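You operate a simulated robot arm through the tools that you are given. There is no shell and no other tool. Be economical: measure what you need, move in short steps, check, and stop when the job is done.

You are at the controls of a simulated robot arm. One attempt, no reset.

Task
Light the yellow lamp from the reel and tip its head down.
Fine: switch the reel off before the plug goes in and on again after; the head goes three quarters of the way down or more; the lamp stays put.

It is judged by the outcome, as a careful person would: the job done as asked, and still so three seconds after it is handed in. It fails if anything else is knocked over, pushed out of place, dropped, spilled or broken.

Robot
A 7-joint arm with a two-finger parallel gripper, fixed in place. Base frame: the origin is at the foot of the arm, x ahead of it, y to its left, z up; the work surface is at about z = 850. Readings come in mm, rad, newtons and seconds.
With the tool pointing down near the work surface it reaches from about 300 to 700 mm from the base axis. Its first joint turns from -1.152 to 1.152 rad. Payload 1.57 kg.
Tool frame: the origin (TCP) lies between the finger pads and is the grasp point; the fingertips stand 30 mm ahead of it; z points along the fingers, y is the line along which they close. Largest opening 110 mm; finger width 24, thickness 12; the body of the gripper, 48 by 112 mm, starts 78 mm behind the TCP.
Orientation is that of the tool frame in the base frame, as a unit quaternion [x, y, z, w]. With the fingers straight down and closing along the base's y, the tool's x points along the base's -x, its y along +y and its z along -z.

Tools
- The arm moves only by the tool nudge_tool. Its argument "deltas" is a list of rows, each an object of numbers (a shift or turn left out is 0, a gripper value left out holds the last): "jaw": the opening in per cent of the stroke, from 0 (shut) to 100 (fully open); "x", "y", "z": the shift along the tool's x, y, z in mm; "wx", "wy", "wz": the turn, a rotation vector about the tool's x, y, z in rad. In form: [{"jaw": .., "x": .., "y": .., "z": .., "wx": .., "wy": .., "wz": ..}, ...]. A call has 1 to 8 rows; each row is the pose to reach, as a shift and turn from the pose commanded when the call began, along the tool's axes at that moment. A row lasts 0.2 s, in which the tool goes at most 50 mm and 0.15 rad; a call with a longer step from one row to the next is refused whole, and so is a gripper value outside its range. A pose out of reach is approached as far as the arm can. The call stops where the force on the tool passes 50 N (or 10 N more than at its start, if that is more) or the arm is blocked; 0.2 s more then pass. The fingers move at their own pace (about 108 mm/s each) and stop on an object; they squeeze with about 24 N. The grip force told is the motor's: it shows also when the fingers shut on nothing. Time passes only in rows, and 0.2 s behind the last, so rows that repeat a pose let the fingers close. The reply holds the time, the measured pose of the TCP, the force on the tool along the base axes, the opening and the grip force, in the units named above and with some noise, with the torque about the TCP (base axes, N m) and any sound that the robot's microphone picked up.
- Cameras (640 x 400 px; columns grow to the right, rows downward): "scene" is fixed at [161.8, -382.7, 1413.5]; the picture's right is [0.83, -0.55, 0.00], its down [-0.26, -0.39, -0.88] and it looks along [0.49, 0.74, -0.47] (base axes); focal length 277 px, centre (320, 200). "wrist" rides on the gripper at [70, 16, -141] in the tool frame; the picture's right is [-0.23, 0.97, 0.00], its down [-0.86, -0.20, -0.48] and it looks along [-0.47, -0.11, 0.88] (tool axes); focal length 222 px, centre (320, 200). There is no depth. A picture from a camera that has moved, and an enlarged one, comes with that camera's place and axes in the base frame and with its lens.
- grab_frame(camera): a new picture of that camera. It takes no simulated time.
- close_up(camera, box): a new picture of the part [left, top, right, bottom] of that camera's present view, enlarged. It takes no simulated time.
- hand_in(): hands the job in; it is judged then, once.

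Work in short steps. Places have to be worked out from the pictures, the camera data and where the tool is seen: move nearer, look again, correct. Check each grasp and each placing, and mend what went wrong. You have 120 turns and 84 pictures in all, those below and enlarged ones among them. Open the gripper and draw the arm clear of the work before you hand the job in, unless the task says otherwise; then end with one line.

The tools are called after "Emit:" as name(argument=value, ...) on one line, values as JSON. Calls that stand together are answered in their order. nudge_tool: Moves the arm, as the interface text tells. Its arguments: {"type":"object","properties":{"deltas":{"type":"array","items":{"type":"object","properties":{"jaw":{"type":"number"},"x":{"type":"number"},"y":{"type":"number"},"z":{"type":"number"},"wx":{"type":"number"},"wy":{"type":"number"},"wz":{"type":"number"}}}}},"required":["deltas"]} The other tools are called the same way: grab_frame (camera) takes a picture; close_up (camera, box) takes an enlarged picture of a part of a camera's view; hand_in () hands the job in.

At the start:

```text
time: 0.0
tcp_pos: [382.2, 25.3, 1303.8]
orientation: [0.0, 1.0, 0.0, -0.001]
ft_force: [0.4, 0.3, 0.6]
torque: [0.0, 0.03, 0.04]
finger_gap: 110.0
gripper_force: 0.1
```

scene: 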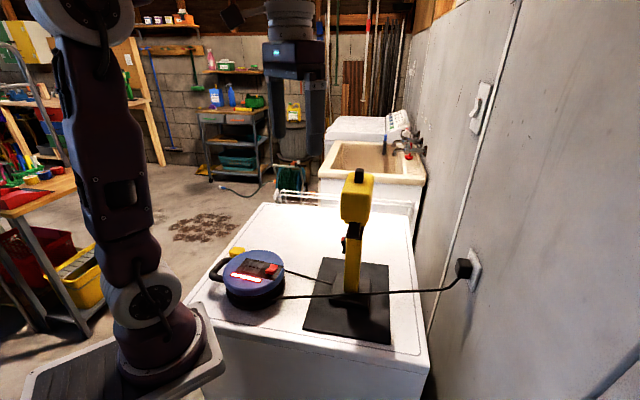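
wrist: 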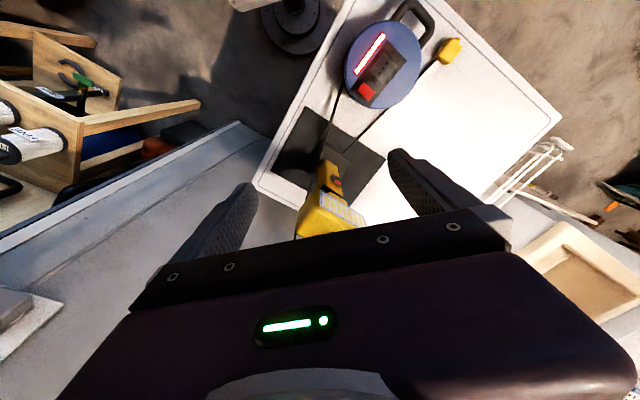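

I start with enlarged views of the reel, plug and lamp.

Emit:
close_up(camera="scene", box=[190, 220, 350, 320])

Emit:
close_up(camera="scene", box=[290, 160, 450, 350])

Emit:
close_up(camera="wrist", box=[260, 0, 500, 240])

```text
4.00 times, centred on (270, 270) of scene
camera zoom: at [161.8, -382.7, 1413.5], right [0.83, -0.55, 0.0], down [-0.26, -0.39, -0.88], along [0.49, 0.74, -0.47], focal length 1109 px, centre (520, -80)
```

zoom: 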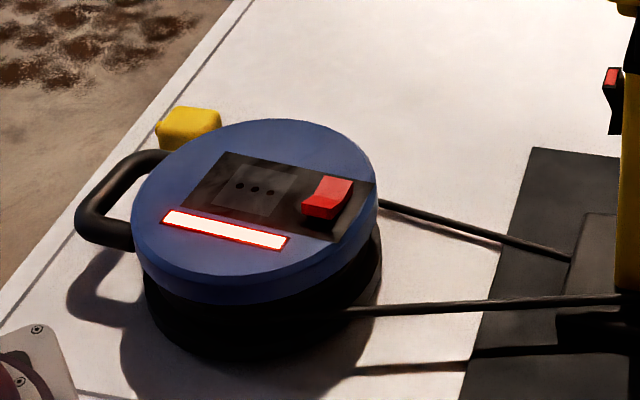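

```text
2.11 times, centred on (370, 255) of scene
camera zoom: at [161.8, -382.7, 1413.5], right [0.83, -0.55, 0.0], down [-0.26, -0.39, -0.88], along [0.49, 0.74, -0.47], focal length 584 px, centre (215, 84)
```

zoom: 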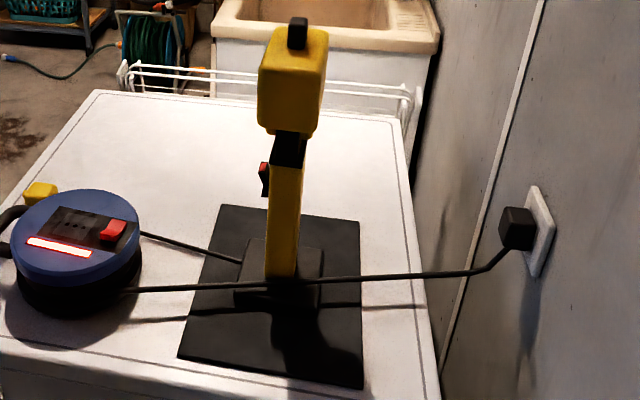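

```text
1.67 times, centred on (380, 120) of wrist
camera zoom: at [311.3, 42.0, 1444.5], right [0.23, 0.97, 0.0], down [0.86, -0.2, 0.48], along [0.47, -0.11, -0.88], focal length 370 px, centre (220, 333)
```

zoom: 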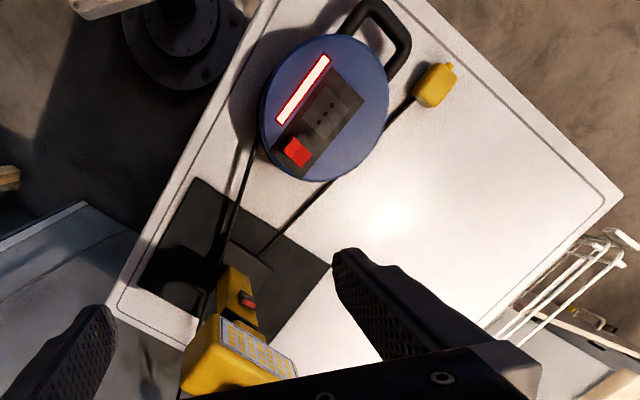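

The reel strip glows, so the reel is on, with its rocker near (353,124,945). The plug is near (327,330,865) and the lamp head near (518,10,1120). I move above the reel and plug to look closer.

Emit:
nudge_tool(deltas=[{"x": 10, "y": 35, "z": 25}, {"x": 20, "y": 70, "z": 50}, {"x": 30, "y": 105, "z": 75}, {"x": 40, "y": 140, "z": 100}, {"x": 52, "y": 175, "z": 124}, {"x": 52, "y": 175, "z": 124}])

Emit:
grab_frame(camera="wrist")

```text
time: 1.4
tcp_pos: [328.0, 200.2, 1178.0]
orientation: [0.0, 1.0, 0.001, 0.0]
ft_force: [0.0, 0.4, -0.5]
torque: [0.0, -0.01, 0.0]
finger_gap: 109.8
gripper_force: 0.1
```

```text
78 pictures are left
camera wrist: at [257.1, 218.6, 1318.6], right [0.23, 0.97, 0.0], down [0.86, -0.2, 0.48], along [0.47, -0.11, -0.88], focal length 222 px, centre (320, 200)
```

wrist: 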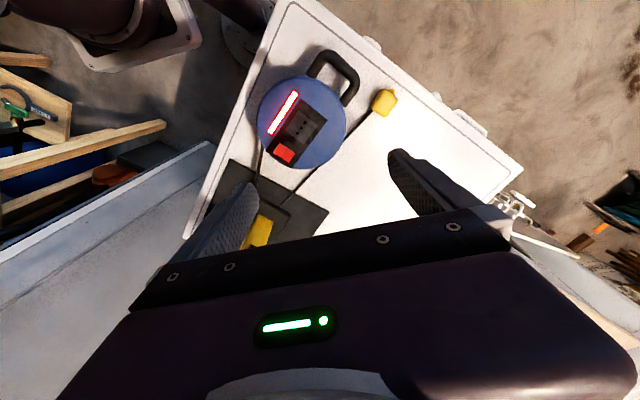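

Emit:
close_up(camera="wrist", box=[240, 40, 420, 180])

Emit:
close_up(camera="wrist", box=[355, 75, 415, 125])

```text
2.86 times, centred on (330, 110) of wrist
camera zoom: at [257.1, 218.6, 1318.6], right [0.23, 0.97, 0.0], down [0.86, -0.2, 0.48], along [0.47, -0.11, -0.88], focal length 635 px, centre (291, 457)
```

zoom: 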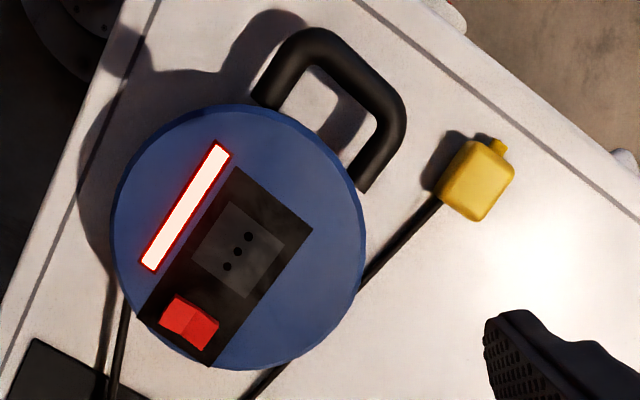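

```text
8.00 times, centred on (385, 100) of wrist
camera zoom: at [257.1, 218.6, 1318.6], right [0.23, 0.97, 0.0], down [0.86, -0.2, 0.48], along [0.47, -0.11, -0.88], focal length 1777 px, centre (-200, 1000)
```

zoom: 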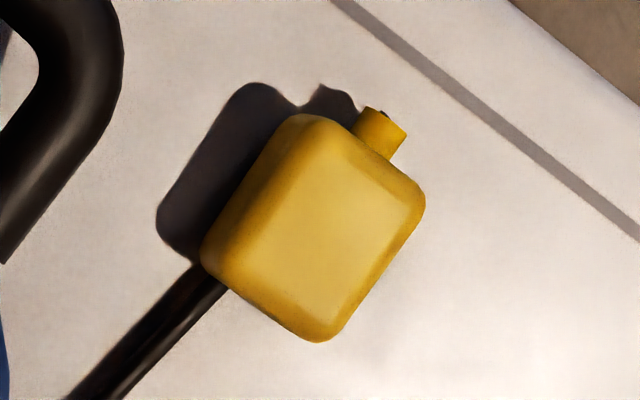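

Emit:
close_up(camera="scene", box=[215, 235, 265, 270])

Emit:
close_up(camera="wrist", box=[265, 105, 325, 170])

```text
11.43 times, centred on (240, 252) of scene
camera zoom: at [161.8, -382.7, 1413.5], right [0.83, -0.55, 0.0], down [-0.26, -0.39, -0.88], along [0.49, 0.74, -0.47], focal length 3168 px, centre (1234, -400)
```

zoom: 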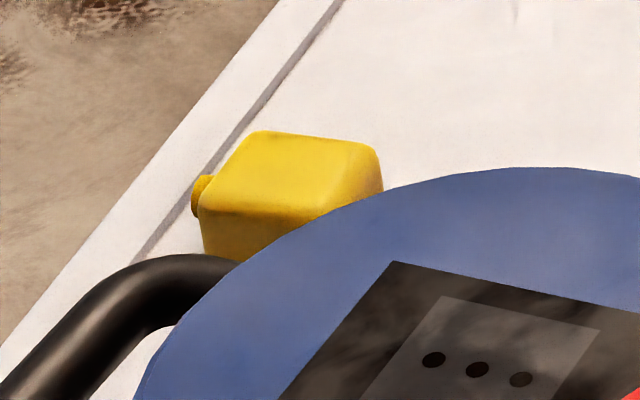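

```text
6.15 times, centred on (295, 138) of wrist
camera zoom: at [257.1, 218.6, 1318.6], right [0.23, 0.97, 0.0], down [0.86, -0.2, 0.48], along [0.47, -0.11, -0.88], focal length 1367 px, centre (474, 585)
```

zoom: 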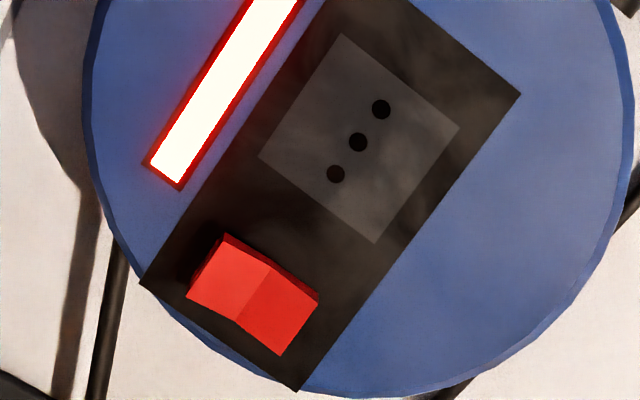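

Emit:
close_up(camera="scene", box=[255, 255, 290, 280])

Emit:
close_up(camera="wrist", box=[270, 135, 302, 170])

```text
16.00 times, centred on (272, 268) of scene
camera zoom: at [161.8, -382.7, 1413.5], right [0.83, -0.55, 0.0], down [-0.26, -0.39, -0.88], along [0.49, 0.74, -0.47], focal length 4435 px, centre (1080, -880)
```

zoom: 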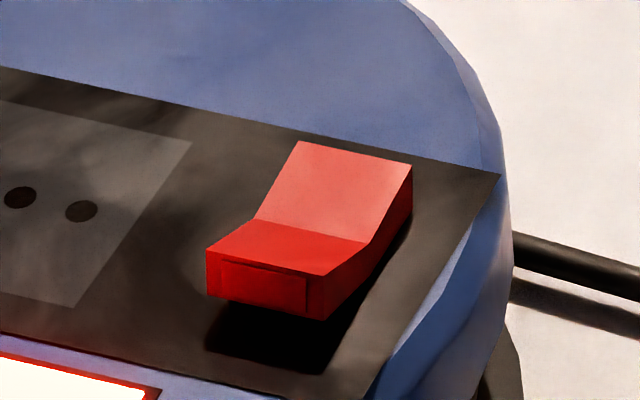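

```text
11.43 times, centred on (286, 152) of wrist
camera zoom: at [257.1, 218.6, 1318.6], right [0.23, 0.97, 0.0], down [0.86, -0.2, 0.48], along [0.47, -0.11, -0.88], focal length 2538 px, centre (709, 743)
```

zoom: 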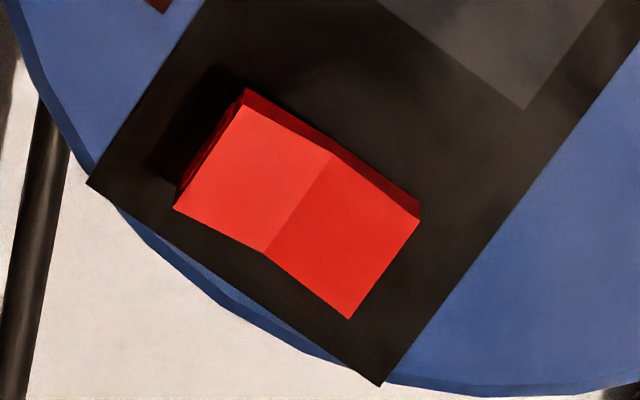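

The rocker's strip-side half stands up and the far half is down, so pressing the strip side should switch it off. I place the strip-side half near (346,118,934), so I close the jaws, turn 45° and hover above it to check.

Emit:
nudge_tool(deltas=[{"jaw": 0, "x": -2, "y": -14, "z": 20, "wz": -0.131}, {"x": -5, "y": -29, "z": 40, "wz": -0.262}, {"x": -7, "y": -43, "z": 60, "wz": -0.393}, {"x": -9, "y": -57, "z": 80, "wz": -0.524}, {"x": -12, "y": -72, "z": 100, "wz": -0.654}, {"x": -14, "y": -86, "z": 118, "wz": -0.785}, {"x": -14, "y": -86, "z": 118, "wz": -0.785}])

Emit:
grab_frame(camera="wrist")

Emit:
grab_frame(camera="scene")

```text
time: 3.0
tcp_pos: [343.8, 112.3, 1061.6]
orientation: [-0.383, 0.924, -0.001, 0.0]
ft_force: [0.3, 0.3, 1.2]
torque: [0.02, -0.01, 0.01]
finger_gap: 0.0
gripper_force: 20.8
```

```text
71 pictures are left
camera wrist: at [282.3, 76.7, 1202.2], right [-0.53, 0.85, 0.0], down [0.75, 0.46, 0.48], along [0.41, 0.25, -0.88], focal length 222 px, centre (320, 200)
```

wrist: 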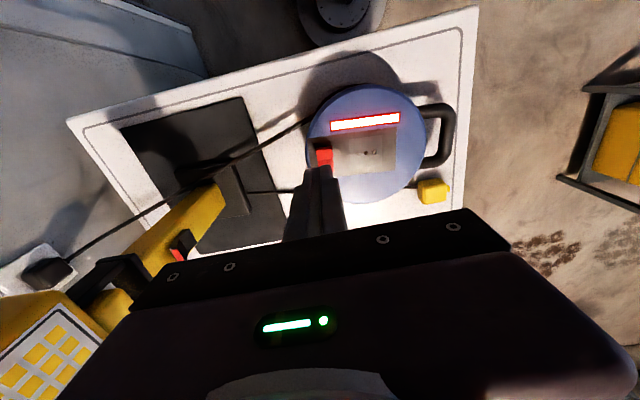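

```text
70 pictures are left
```

scene: 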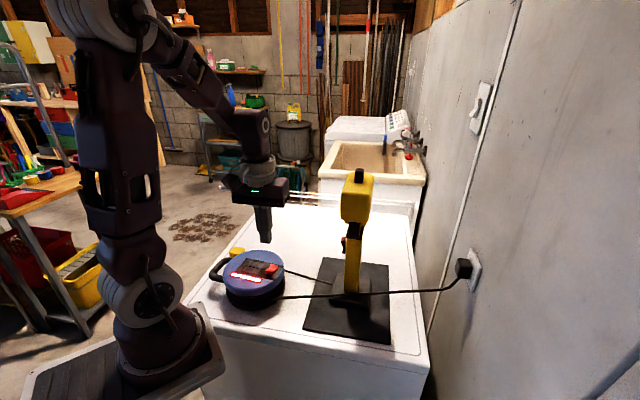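

Emit:
close_up(camera="wrist", box=[280, 90, 440, 210])

Emit:
close_up(camera="scene", box=[220, 210, 300, 290])

```text
3.33 times, centred on (360, 150) of wrist
camera zoom: at [282.3, 76.7, 1202.2], right [-0.53, 0.85, 0.0], down [0.75, 0.46, 0.48], along [0.41, 0.25, -0.88], focal length 740 px, centre (187, 367)
```

zoom: 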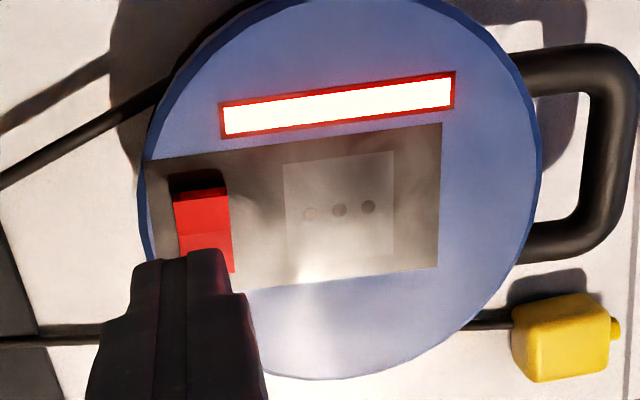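

```text
5.00 times, centred on (260, 250) of scene
camera zoom: at [161.8, -382.7, 1413.5], right [0.83, -0.55, 0.0], down [-0.26, -0.39, -0.88], along [0.49, 0.74, -0.47], focal length 1386 px, centre (620, -50)
```

zoom: 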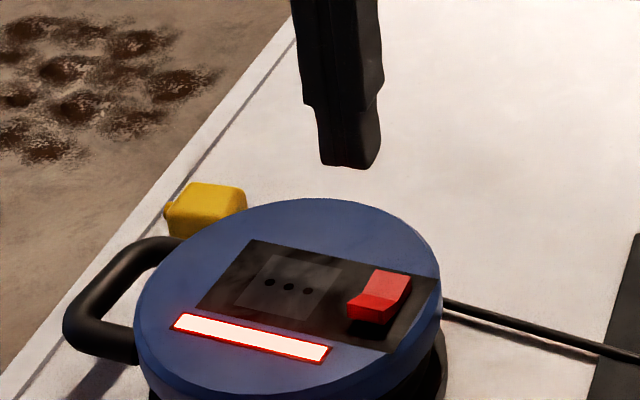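

Three views put the raised half's centre near (346,121,940). I shift slightly and come down to about 12 mm above it.

Emit:
nudge_tool(deltas=[{"jaw": 0, "x": -4, "y": 4.6, "z": 25}, {"x": -4, "y": 4.6, "z": 50}, {"x": -4, "y": 4.6, "z": 72}, {"x": -4, "y": 4.6, "z": 72}])

Emit:
close_up(camera="scene", box=[220, 220, 300, 290])

Emit:
close_up(camera="wrist", box=[260, 80, 440, 220])

```text
time: 4.0
tcp_pos: [344.2, 119.6, 989.9]
orientation: [-0.382, 0.924, -0.001, 0.0]
ft_force: [-0.1, -0.5, -0.2]
torque: [0.02, -0.02, 0.01]
finger_gap: 0.0
gripper_force: 21.2
```

```text
5.71 times, centred on (260, 255) of scene
camera zoom: at [161.8, -382.7, 1413.5], right [0.83, -0.55, 0.0], down [-0.26, -0.39, -0.88], along [0.49, 0.74, -0.47], focal length 1584 px, centre (663, -114)
```

zoom: 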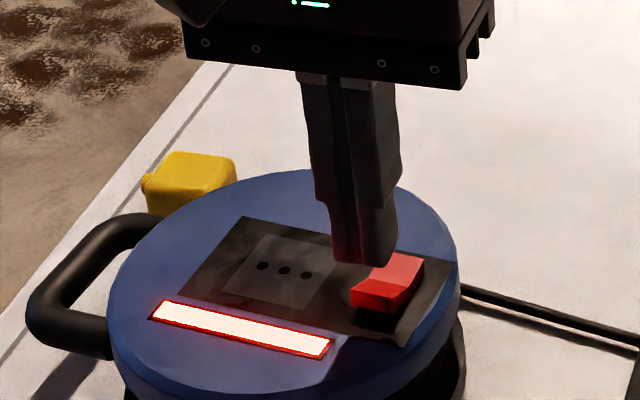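

```text
2.86 times, centred on (350, 150) of wrist
camera zoom: at [282.6, 81.9, 1131.3], right [-0.53, 0.85, 0.0], down [0.75, 0.46, 0.48], along [0.41, 0.25, -0.88], focal length 635 px, centre (234, 343)
```

zoom: 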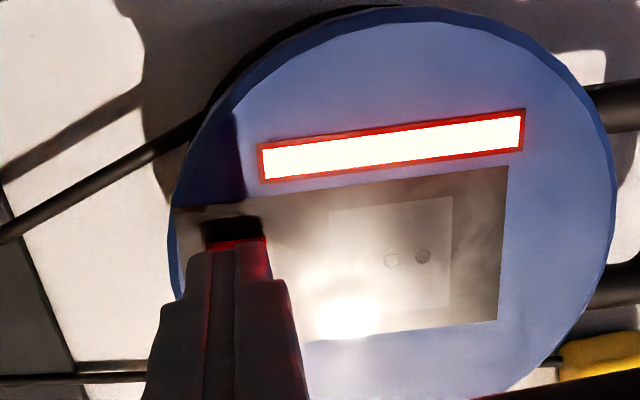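

Projected contact falls on the raised half in both views. I descend in small steps.

Emit:
nudge_tool(deltas=[{"z": 10}, {"z": 14}, {"z": 18}, {"z": 22}, {"z": 25}])

Emit:
close_up(camera="scene", box=[220, 220, 300, 290])

```text
time: 5.2
tcp_pos: [342.0, 119.7, 965.8]
orientation: [-0.383, 0.924, 0.0, 0.0]
ft_force: [-0.3, -0.5, -0.1]
torque: [0.02, -0.01, -0.03]
finger_gap: 0.1
gripper_force: 21.3
heard: click
```

```text
5.71 times, centred on (260, 255) of scene
camera zoom: at [161.8, -382.7, 1413.5], right [0.83, -0.55, 0.0], down [-0.26, -0.39, -0.88], along [0.49, 0.74, -0.47], focal length 1584 px, centre (663, -114)
```

zoom: 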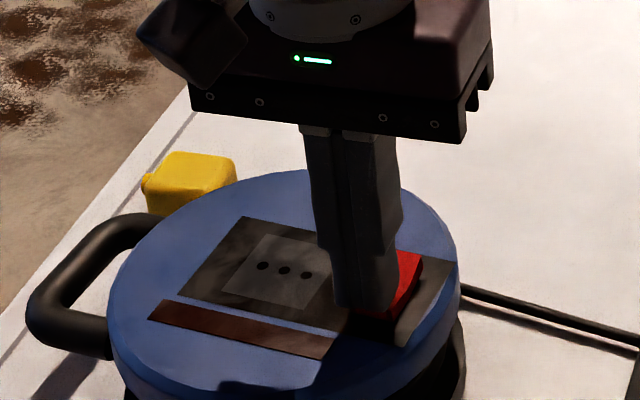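

A click, and the strip is dark, so the reel is off. I lift, open the jaws and move over to view the plug.

Emit:
nudge_tool(deltas=[{"z": -40}, {"z": -80, "jaw": 100}, {"x": -15, "y": 43, "z": -80}, {"x": -30, "y": 86, "z": -80}, {"x": -45, "y": 130, "z": -70}, {"x": -60, "y": 173, "z": -50}, {"x": -60, "y": 173, "z": -50}])

Emit:
grab_frame(camera="wrist")

```text
time: 6.8
tcp_pos: [264.8, 285.3, 1012.9]
orientation: [-0.382, 0.924, 0.0, 0.0]
ft_force: [0.1, 0.2, -0.6]
torque: [0.0, -0.02, -0.01]
finger_gap: 110.1
gripper_force: 0.1
```

```text
64 pictures are left
camera wrist: at [203.1, 248.9, 1153.7], right [-0.53, 0.85, 0.0], down [0.75, 0.46, 0.48], along [0.41, 0.25, -0.88], focal length 222 px, centre (320, 200)
```

wrist: 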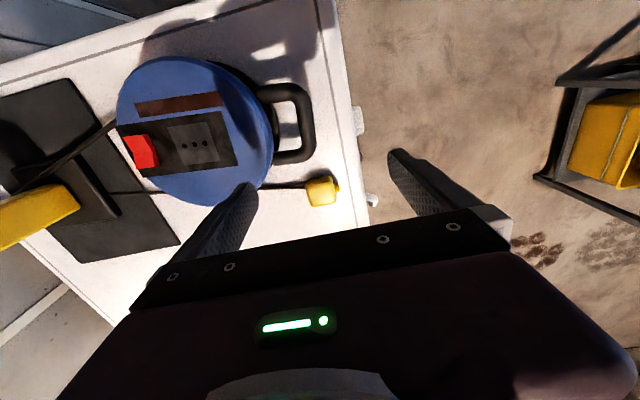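

Emit:
close_up(camera="wrist", box=[290, 160, 354, 220])

Emit:
close_up(camera="wrist", box=[110, 50, 290, 210])

```text
6.67 times, centred on (322, 190) of wrist
camera zoom: at [203.1, 248.9, 1153.7], right [-0.53, 0.85, 0.0], down [0.75, 0.46, 0.48], along [0.41, 0.25, -0.88], focal length 1481 px, centre (307, 267)
```

zoom: 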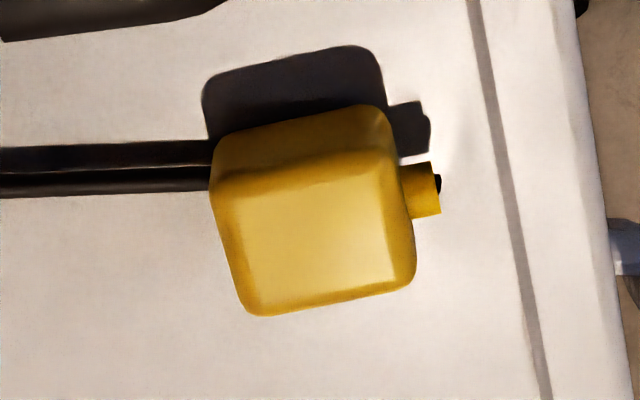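

```text
2.50 times, centred on (200, 130) of wrist
camera zoom: at [203.1, 248.9, 1153.7], right [-0.53, 0.85, 0.0], down [0.75, 0.46, 0.48], along [0.41, 0.25, -0.88], focal length 555 px, centre (620, 375)
```

zoom: 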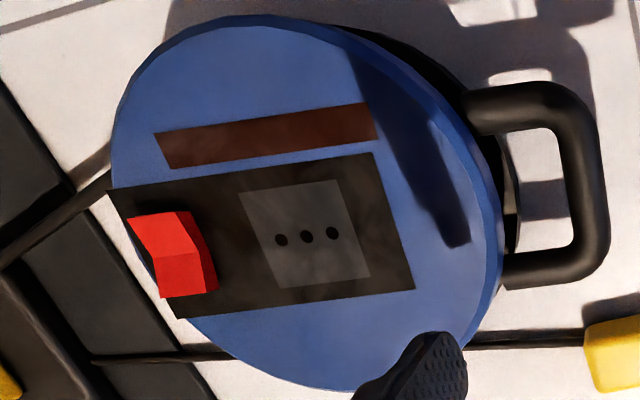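

The plug body lies flat on the surface (top about 877, centre (325,326)), its cord stub in line with the socket axis. I can't see any pins, so I swing the camera round to the other side to find them.

Emit:
nudge_tool(deltas=[{"x": -15, "y": 7, "wz": 0.147}, {"x": -30, "y": 14, "wz": 0.294}, {"x": -45, "y": 21, "wz": 0.441}, {"x": -60, "y": 28, "wz": 0.588}, {"x": -75, "y": 35, "wz": 0.735}, {"x": -90, "y": 42, "wz": 0.882}, {"x": -105, "y": 49, "z": 10, "wz": 1.029}, {"x": -117, "y": 54, "z": 20, "wz": 1.176}])

Emit:
nudge_tool(deltas=[{"wz": 0.147}, {"wz": 0.294}, {"wz": 0.441}, {"wz": 0.588}, {"wz": 0.735}, {"wz": 0.882}, {"wz": 1.029}, {"wz": 1.176}])

Emit:
grab_frame(camera="wrist")

```text
time: 8.6
tcp_pos: [307.2, 405.7, 994.1]
orientation: [0.195, 0.981, 0.0, 0.0]
ft_force: [-0.1, 1.3, 1.4]
torque: [-0.03, 0.0, 0.0]
finger_gap: 109.9
gripper_force: 0.0
```

```text
time: 10.4
tcp_pos: [308.1, 405.3, 997.1]
orientation: [0.707, 0.707, 0.001, 0.0]
ft_force: [0.5, -0.2, -0.2]
torque: [-0.02, -0.02, 0.0]
finger_gap: 110.1
gripper_force: 0.0
```

```text
61 pictures are left
camera wrist: at [323.6, 476.0, 1136.1], right [0.97, -0.23, 0.0], down [-0.2, -0.86, 0.48], along [-0.11, -0.47, -0.88], focal length 222 px, centre (320, 200)
```

wrist: 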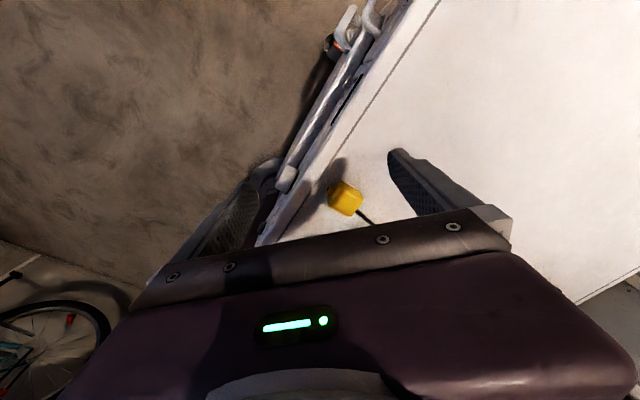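

Emit:
close_up(camera="wrist", box=[315, 165, 385, 230])

```text
6.15 times, centred on (350, 198) of wrist
camera zoom: at [323.6, 476.0, 1136.1], right [0.97, -0.23, 0.0], down [-0.2, -0.86, 0.48], along [-0.11, -0.47, -0.88], focal length 1367 px, centre (135, 215)
```

zoom: 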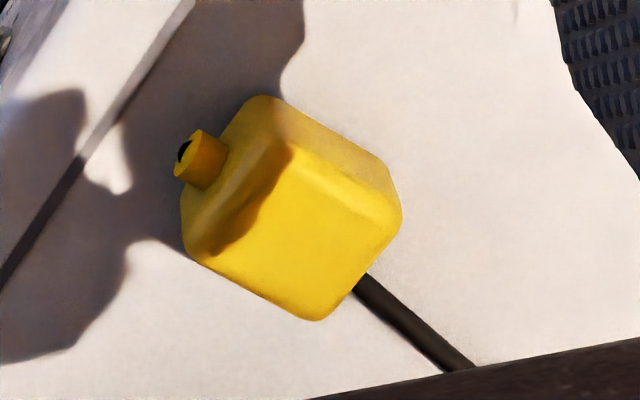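

No pins on that face either, so they most likely point down. The plug's top centre is (324.5,325.5,877), with its axis at about 133°. I turn the closing line across it and hover above.

Emit:
nudge_tool(deltas=[{"jaw": 70, "x": -14, "y": 3, "wz": -0.125}, {"x": -28, "y": 6, "wz": -0.25}, {"x": -42, "y": 9, "wz": -0.375}, {"x": -56, "y": 12, "z": 10, "wz": -0.5}, {"x": -70, "y": 14, "z": 20, "wz": -0.625}, {"x": -80, "y": 16.4, "z": 37, "wz": -0.75}, {"x": -80, "y": 16.4, "z": 37, "wz": -0.75}])

Emit:
grab_frame(camera="wrist")

Emit:
close_up(camera="scene", box=[190, 200, 290, 280])

```text
time: 12.0
tcp_pos: [324.4, 324.8, 958.2]
orientation: [0.396, 0.918, 0.0, 0.0]
ft_force: [1.1, 0.3, 0.2]
torque: [-0.02, 0.01, -0.01]
finger_gap: 76.9
gripper_force: 0.1
```

```text
59 pictures are left
camera wrist: at [287.2, 387.5, 1098.5], right [0.86, 0.5, 0.0], down [0.44, -0.76, 0.48], along [0.24, -0.41, -0.88], focal length 222 px, centre (320, 200)
```

wrist: 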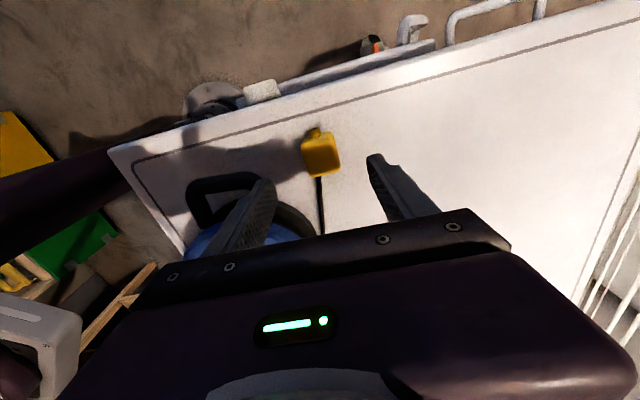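

```text
5.00 times, centred on (240, 240) of scene
camera zoom: at [161.8, -382.7, 1413.5], right [0.83, -0.55, 0.0], down [-0.26, -0.39, -0.88], along [0.49, 0.74, -0.47], focal length 1386 px, centre (720, 0)
```

zoom: 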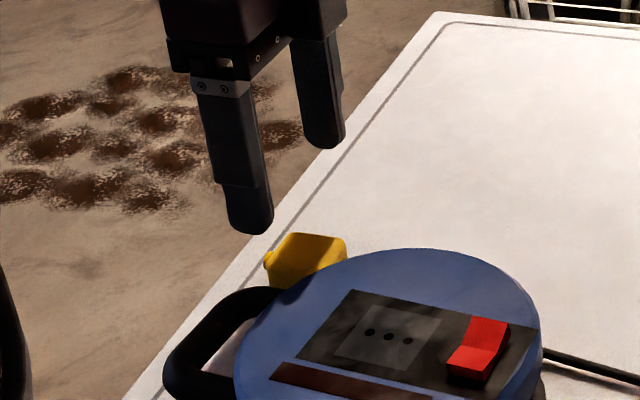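

Aligned over the plug. I narrow the jaws to stay clear of the reel handle and descend most of the way.

Emit:
nudge_tool(deltas=[{"jaw": 48}, {"z": 20, "y": 0.5}, {"z": 40, "y": 0.5}, {"z": 55, "y": 0.5}, {"z": 55, "y": 0.5}])

Emit:
grab_frame(camera="wrist")

Emit:
close_up(camera="scene", box=[200, 210, 280, 275])

```text
time: 13.2
tcp_pos: [324.1, 326.0, 900.8]
orientation: [0.397, 0.918, 0.001, 0.0]
ft_force: [0.2, 0.0, -0.1]
torque: [0.02, 0.01, 0.01]
finger_gap: 53.0
gripper_force: 0.0
```

```text
57 pictures are left
camera wrist: at [287.0, 388.6, 1041.5], right [0.87, 0.5, 0.0], down [0.44, -0.76, 0.48], along [0.24, -0.41, -0.88], focal length 222 px, centre (320, 200)
```

wrist: 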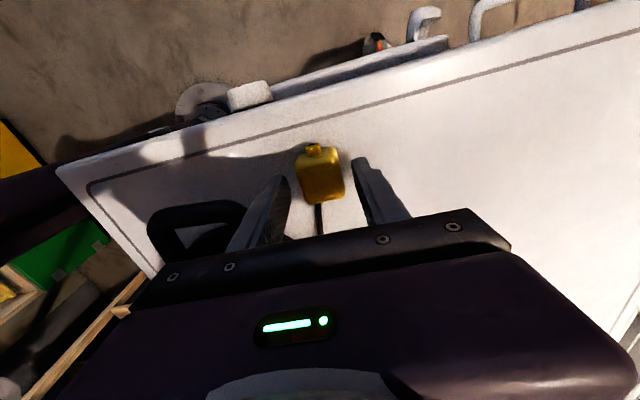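

```text
6.15 times, centred on (240, 242) of scene
camera zoom: at [161.8, -382.7, 1413.5], right [0.83, -0.55, 0.0], down [-0.26, -0.39, -0.88], along [0.49, 0.74, -0.47], focal length 1706 px, centre (812, -62)
```

zoom: 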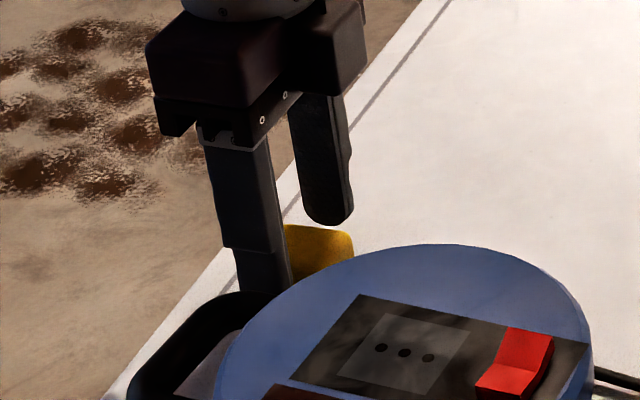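

The plug sits centred between the fingers. I descend 15 mm more and close.

Emit:
nudge_tool(deltas=[{"z": 8}, {"z": 15}, {"z": 15, "jaw": 0}, {"z": 15, "jaw": 0}, {"z": 15, "jaw": 0}])

Emit:
close_up(camera="wrist", box=[260, 120, 380, 220])

```text
time: 14.4
tcp_pos: [326.0, 325.9, 885.6]
orientation: [0.398, 0.918, -0.001, 0.0]
ft_force: [-0.2, 0.6, 0.8]
torque: [-0.05, 0.04, -0.02]
finger_gap: 35.3
gripper_force: 23.8
```

```text
4.00 times, centred on (320, 170) of wrist
camera zoom: at [289.0, 388.5, 1027.6], right [0.87, 0.5, 0.0], down [0.44, -0.76, 0.48], along [0.24, -0.41, -0.88], focal length 888 px, centre (320, 320)
```

zoom: 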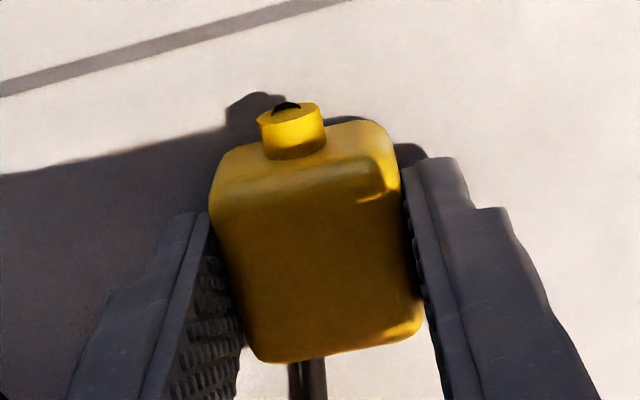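

Gripped at 35 mm. I lift slowly and look from the scene camera.

Emit:
nudge_tool(deltas=[{"z": -15}, {"z": -35}, {"z": -60}, {"z": -85}, {"z": -110}, {"z": -110}])

Emit:
close_up(camera="scene", box=[190, 190, 310, 290])

Emit:
grab_frame(camera="wrist")

```text
time: 15.8
tcp_pos: [326.5, 327.4, 998.2]
orientation: [0.397, 0.918, 0.0, 0.0]
ft_force: [-0.2, -0.3, 0.2]
torque: [-0.04, -0.05, 0.0]
finger_gap: 35.3
gripper_force: 24.0
```

```text
4.00 times, centred on (250, 240) of scene
camera zoom: at [161.8, -382.7, 1413.5], right [0.83, -0.55, 0.0], down [-0.26, -0.39, -0.88], along [0.49, 0.74, -0.47], focal length 1109 px, centre (600, 40)
```

zoom: 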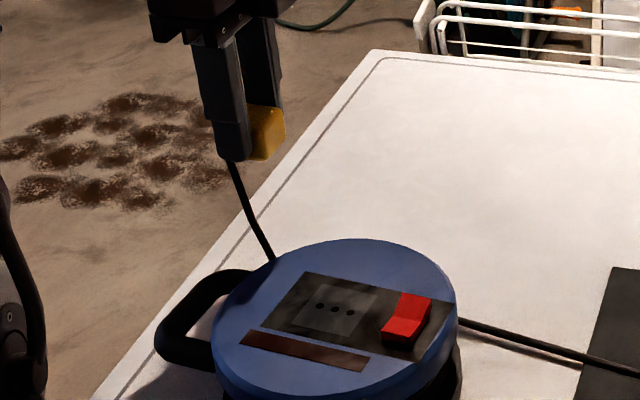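

```text
53 pictures are left
camera wrist: at [289.8, 388.3, 1139.2], right [0.87, 0.5, 0.0], down [0.44, -0.76, 0.48], along [0.24, -0.41, -0.88], focal length 222 px, centre (320, 200)
```

wrist: 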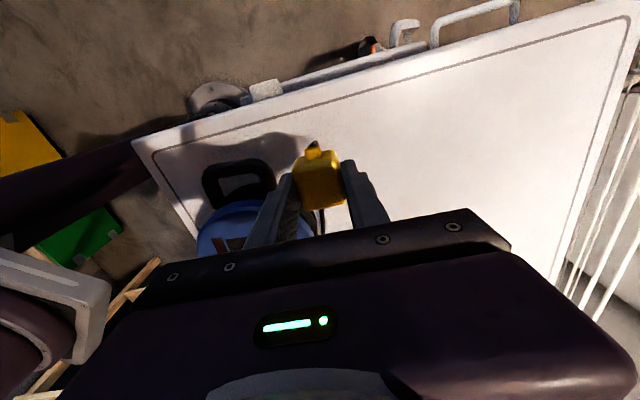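

The plug is held and the cord follows freely. To see the plug's underside I tilt the tool so it faces the scene camera.

Emit:
nudge_tool(deltas=[{"wx": 0.147}, {"wx": 0.294}, {"wx": 0.441}, {"wx": 0.588}, {"wx": 0.735}, {"wx": 0.882}, {"wx": 1.029}, {"wx": 1.176}])

Emit:
close_up(camera="scene", box=[200, 180, 280, 250])

```text
time: 17.6
tcp_pos: [295.3, 269.5, 1036.6]
orientation: [0.377, 0.785, -0.442, -0.213]
ft_force: [-0.7, 0.2, 0.0]
torque: [0.02, -0.03, 0.0]
finger_gap: 35.1
gripper_force: 23.4
out of reach, approached as far as the arm can: row 6, 7, 8
```

```text
5.71 times, centred on (240, 215) of scene
camera zoom: at [161.9, -382.6, 1413.5], right [0.83, -0.55, 0.0], down [-0.26, -0.39, -0.88], along [0.49, 0.74, -0.47], focal length 1584 px, centre (777, 114)
```

zoom: 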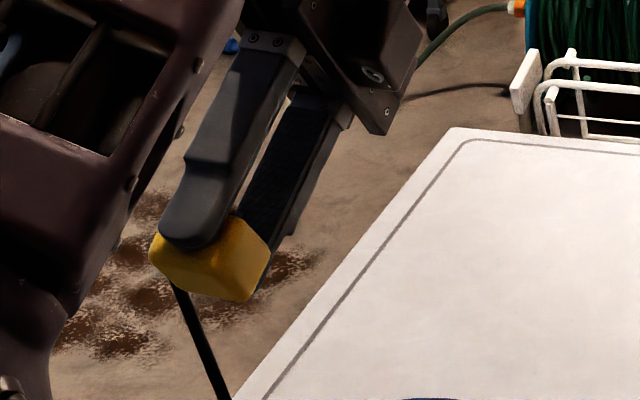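

Emit:
close_up(camera="scene", box=[214, 205, 240, 238])

Emit:
close_up(camera="wrist", box=[260, 120, 380, 220])

```text
12.12 times, centred on (227, 222) of scene
camera zoom: at [161.9, -382.6, 1413.5], right [0.83, -0.55, 0.0], down [-0.26, -0.39, -0.88], along [0.49, 0.74, -0.47], focal length 3360 px, centre (1447, -61)
```

zoom: 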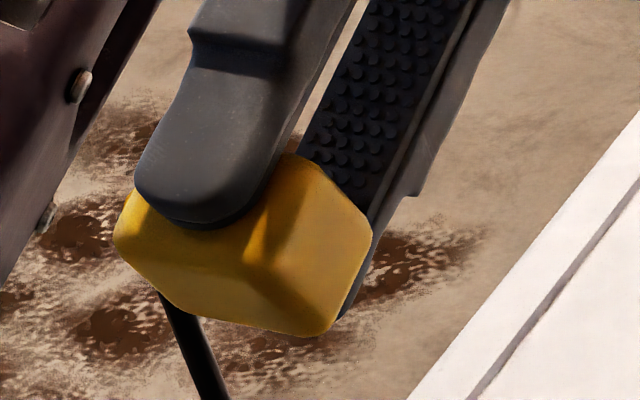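

```text
4.00 times, centred on (320, 170) of wrist
camera zoom: at [352.4, 405.0, 1094.6], right [0.53, 0.14, -0.83], down [0.77, -0.48, 0.42], along [-0.34, -0.87, -0.36], focal length 888 px, centre (320, 320)
```

zoom: 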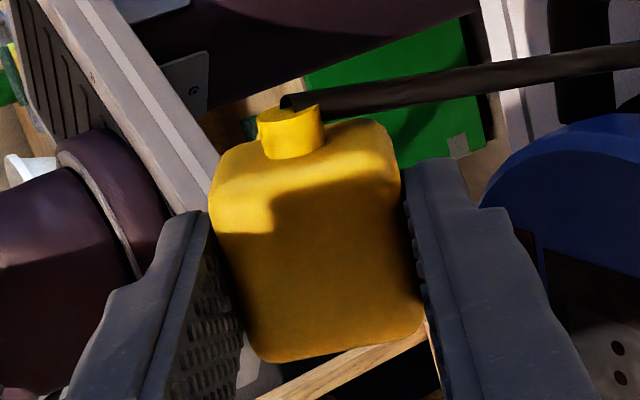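

The cord joins at the stub, and no face shows pins. I check how the wall plug sits with its cord to learn which face mates.

Emit:
close_up(camera="scene", box=[430, 235, 500, 300])

Emit:
close_up(camera="scene", box=[300, 160, 420, 340])

```text
6.15 times, centred on (465, 268) of scene
camera zoom: at [161.9, -382.6, 1413.5], right [0.83, -0.55, 0.0], down [-0.26, -0.39, -0.88], along [0.49, 0.74, -0.47], focal length 1706 px, centre (-572, -215)
```

zoom: 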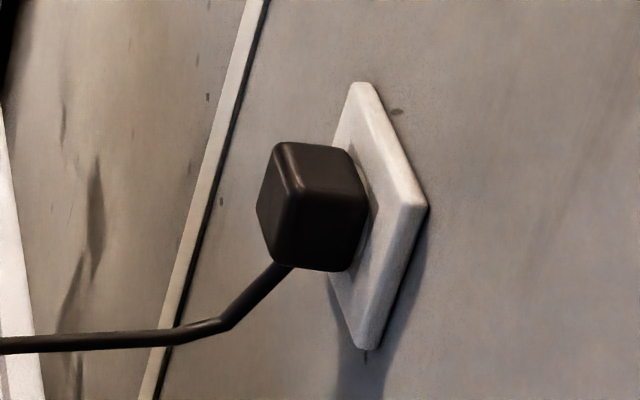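

```text
2.22 times, centred on (360, 250) of scene
camera zoom: at [161.9, -382.6, 1413.5], right [0.83, -0.55, 0.0], down [-0.26, -0.39, -0.88], along [0.49, 0.74, -0.47], focal length 616 px, centre (231, 89)
```

zoom: 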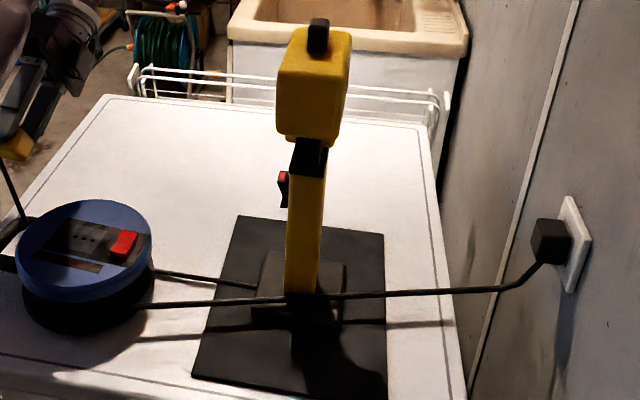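

The wall plug's cord exits sideways too, so the lamp plug's underside should be the mating face, as it lay. I undo the tilt.

Emit:
nudge_tool(deltas=[{"wx": -0.147}, {"wx": -0.294}, {"wx": -0.441}, {"wx": -0.588}, {"wx": -0.735}, {"wx": -0.882}, {"wx": -1.029}, {"wx": -1.176}])

```text
time: 19.4
tcp_pos: [293.8, 271.4, 1035.0]
orientation: [0.431, 0.899, 0.068, 0.029]
ft_force: [-0.2, 0.6, -0.3]
torque: [-0.03, -0.01, -0.01]
finger_gap: 35.3
gripper_force: 24.2
```

Slightly over-rotated by 0.148 rad, so I level the tool.

Emit:
nudge_tool(deltas=[{"wx": 0.074}, {"wx": 0.148}, {"wx": 0.148}])

Emit:
grab_frame(camera="wrist")

Emit:
grab_frame(camera="scene")

```text
time: 20.2
tcp_pos: [294.2, 269.5, 1035.0]
orientation: [0.433, 0.901, 0.001, -0.003]
ft_force: [-0.9, -0.4, -0.8]
torque: [0.0, -0.01, -0.02]
finger_gap: 35.3
gripper_force: 24.1
```

```text
47 pictures are left
camera wrist: at [262.7, 334.7, 1177.1], right [0.9, 0.43, 0.0], down [0.38, -0.79, 0.47], along [0.2, -0.43, -0.88], focal length 222 px, centre (320, 200)
```

wrist: 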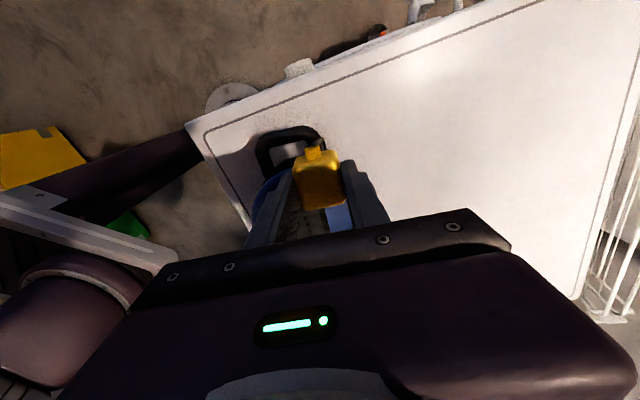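

```text
46 pictures are left
```

scene: 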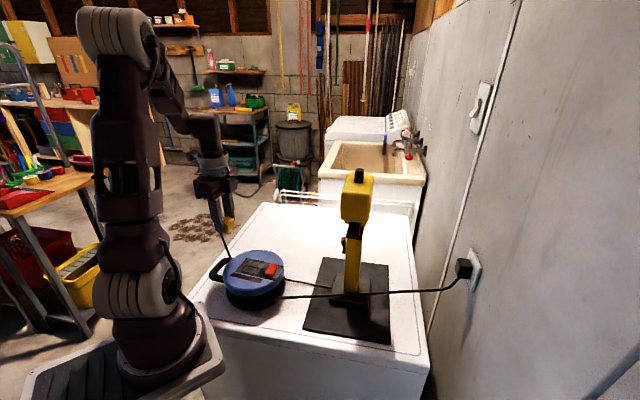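

Level, with yaw 128.7° against the reel's 129.3°. Four views agree that the socket centre is (323,170,925). I move over it and stop about 25 mm above.

Emit:
nudge_tool(deltas=[{"x": -32, "y": -13, "wz": -0.01}, {"x": -64, "y": -26, "wz": -0.01}, {"x": -95.8, "y": -39.7, "wz": -0.01}, {"x": -95.8, "y": -39.7, "z": 25, "wz": -0.01}, {"x": -95.8, "y": -39.7, "z": 48, "wz": -0.01}, {"x": -95.8, "y": -39.7, "z": 48, "wz": -0.01}])

Emit:
grab_frame(camera="wrist")

Emit:
close_up(camera="scene", box=[210, 215, 300, 290])

```text
time: 21.6
tcp_pos: [325.2, 171.8, 986.7]
orientation: [0.428, 0.904, 0.001, -0.004]
ft_force: [-0.7, -0.1, -0.1]
torque: [0.01, 0.0, -0.02]
finger_gap: 35.3
gripper_force: 24.3
```

```text
45 pictures are left
camera wrist: at [292.2, 235.5, 1127.4], right [0.9, 0.44, 0.0], down [0.39, -0.79, 0.47], along [0.21, -0.42, -0.88], focal length 222 px, centre (320, 200)
```

wrist: 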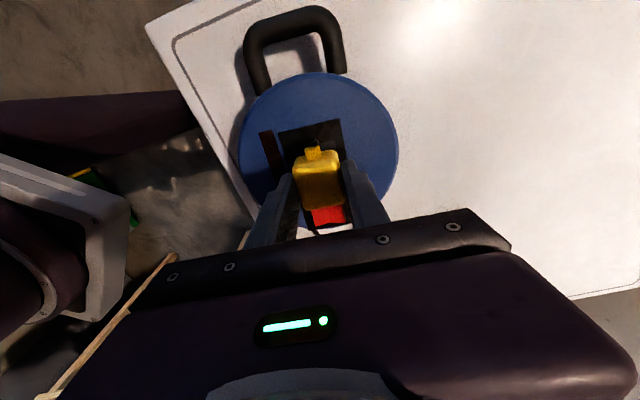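

```text
5.33 times, centred on (255, 252) of scene
camera zoom: at [161.8, -382.7, 1413.5], right [0.83, -0.55, 0.0], down [-0.26, -0.39, -0.88], along [0.49, 0.74, -0.47], focal length 1478 px, centre (667, -80)
```

zoom: 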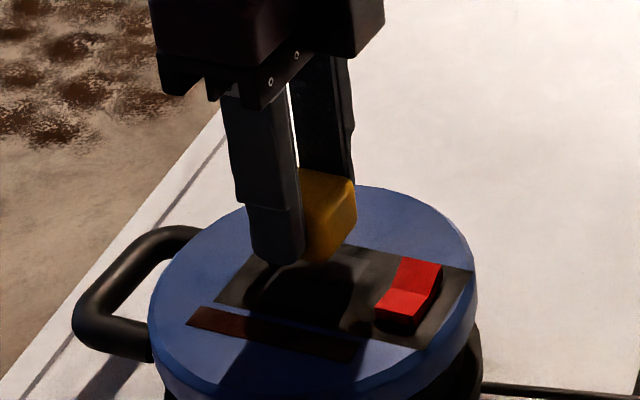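

Emit:
nudge_tool(deltas=[{"z": 8}, {"z": 14}, {"z": 14}])

Emit:
close_up(camera="wrist", box=[240, 90, 400, 230])

Emit:
close_up(camera="scene", box=[230, 230, 290, 280])

```text
time: 22.4
tcp_pos: [322.9, 171.3, 972.5]
orientation: [0.428, 0.904, 0.002, -0.003]
ft_force: [0.4, 1.3, -0.2]
torque: [0.02, 0.03, 0.03]
finger_gap: 35.2
gripper_force: 24.0
```

```text
2.86 times, centred on (320, 160) of wrist
camera zoom: at [291.5, 235.1, 1114.0], right [0.9, 0.44, 0.0], down [0.39, -0.79, 0.47], along [0.21, -0.43, -0.88], focal length 635 px, centre (320, 314)
```

zoom: 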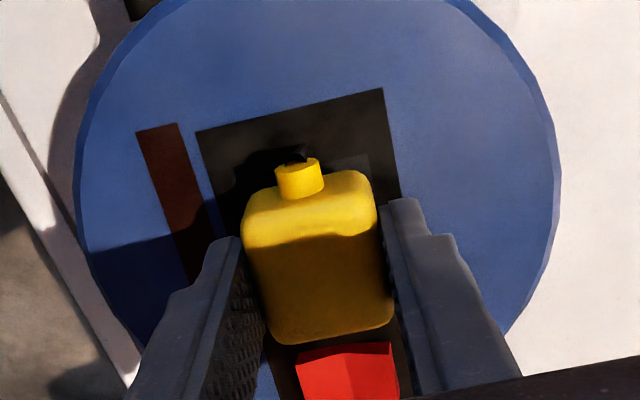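

```text
8.00 times, centred on (260, 255) of scene
camera zoom: at [161.8, -382.7, 1413.5], right [0.83, -0.55, 0.0], down [-0.26, -0.39, -0.88], along [0.49, 0.74, -0.47], focal length 2218 px, centre (800, -240)
```

zoom: 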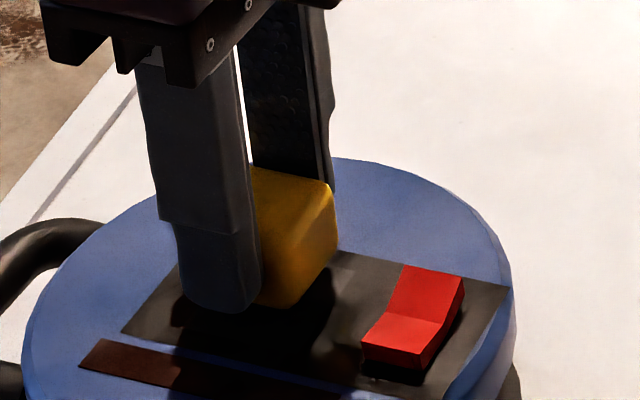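

The plug is about 2° and 2–3 mm off the panel. I correct that and descend gently to contact.

Emit:
nudge_tool(deltas=[{"x": -2.5, "y": -1.6, "wz": -0.035}, {"x": -2.5, "y": -1.6, "z": 4, "wz": -0.035}, {"x": -2.5, "y": -1.6, "z": 8, "wz": -0.035}, {"x": -2.5, "y": -1.6, "z": 11, "wz": -0.035}, {"x": -2.5, "y": -1.6, "z": 13, "wz": -0.035}])

Emit:
close_up(camera="scene", box=[230, 230, 290, 280])

```text
time: 23.6
tcp_pos: [323.7, 168.7, 961.3]
orientation: [0.412, 0.911, 0.003, -0.002]
ft_force: [2.3, 5.6, 22.5]
torque: [0.03, -0.03, -0.01]
finger_gap: 35.6
gripper_force: 24.3
heard: snap
```

```text
8.00 times, centred on (260, 255) of scene
camera zoom: at [161.6, -382.7, 1413.5], right [0.83, -0.55, 0.0], down [-0.26, -0.39, -0.88], along [0.49, 0.74, -0.47], focal length 2218 px, centre (800, -240)
```

zoom: 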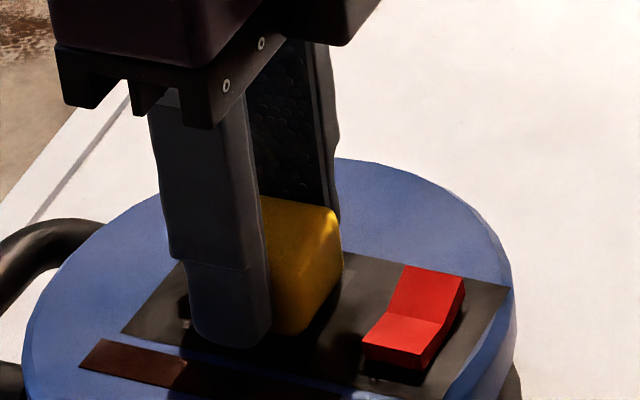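

A snap was heard, so the plug is seated. I open the jaws, rise straight up and check.

Emit:
nudge_tool(deltas=[{"jaw": 60}, {"jaw": 60}, {"z": -25}, {"z": -60}, {"z": -100}, {"z": -100}])

Emit:
grab_frame(camera="wrist")

Emit:
close_up(camera="scene", box=[210, 215, 300, 290])

```text
time: 25.0
tcp_pos: [324.0, 167.0, 1060.6]
orientation: [0.412, 0.911, 0.001, -0.003]
ft_force: [0.0, -0.8, 0.3]
torque: [0.0, -0.02, 0.02]
finger_gap: 66.1
gripper_force: 0.1
```

```text
40 pictures are left
camera wrist: at [288.4, 230.6, 1202.3], right [0.88, 0.47, 0.0], down [0.42, -0.78, 0.47], along [0.22, -0.42, -0.88], focal length 222 px, centre (320, 200)
```

wrist: 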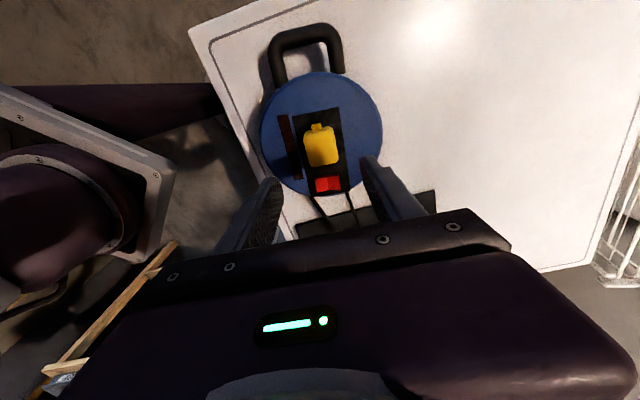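

```text
5.33 times, centred on (255, 252) of scene
camera zoom: at [161.8, -382.7, 1413.5], right [0.83, -0.55, 0.0], down [-0.26, -0.39, -0.88], along [0.49, 0.74, -0.47], focal length 1478 px, centre (667, -80)
```

zoom: 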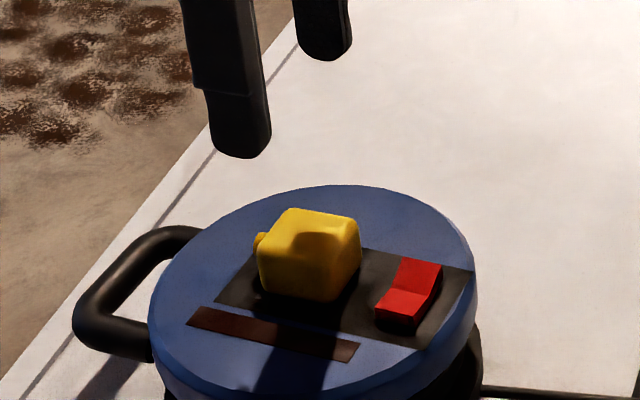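

The plug sits in the socket. Next I locate the rocker's raised far half to switch the reel on.

Emit:
close_up(camera="wrist", box=[280, 110, 370, 210])

Emit:
close_up(camera="scene", box=[250, 250, 290, 285])

```text
4.00 times, centred on (325, 160) of wrist
camera zoom: at [288.4, 230.6, 1202.3], right [0.88, 0.47, 0.0], down [0.42, -0.78, 0.47], along [0.22, -0.42, -0.88], focal length 888 px, centre (300, 360)
```

zoom: 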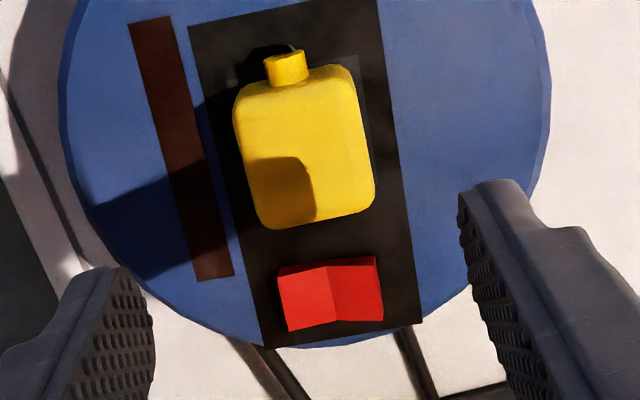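

```text
11.43 times, centred on (270, 268) of scene
camera zoom: at [161.8, -382.7, 1413.5], right [0.83, -0.55, 0.0], down [-0.26, -0.39, -0.88], along [0.49, 0.74, -0.47], focal length 3168 px, centre (891, -571)
```

zoom: 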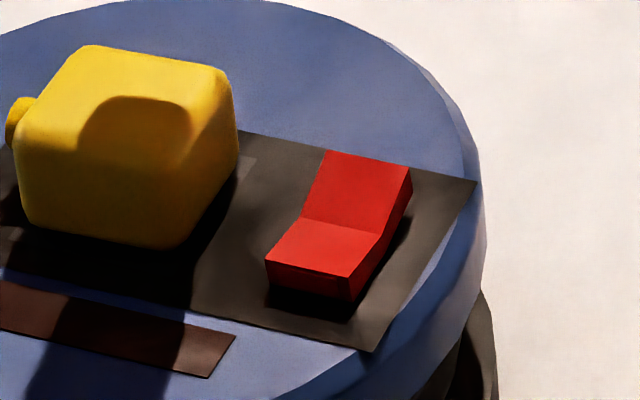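

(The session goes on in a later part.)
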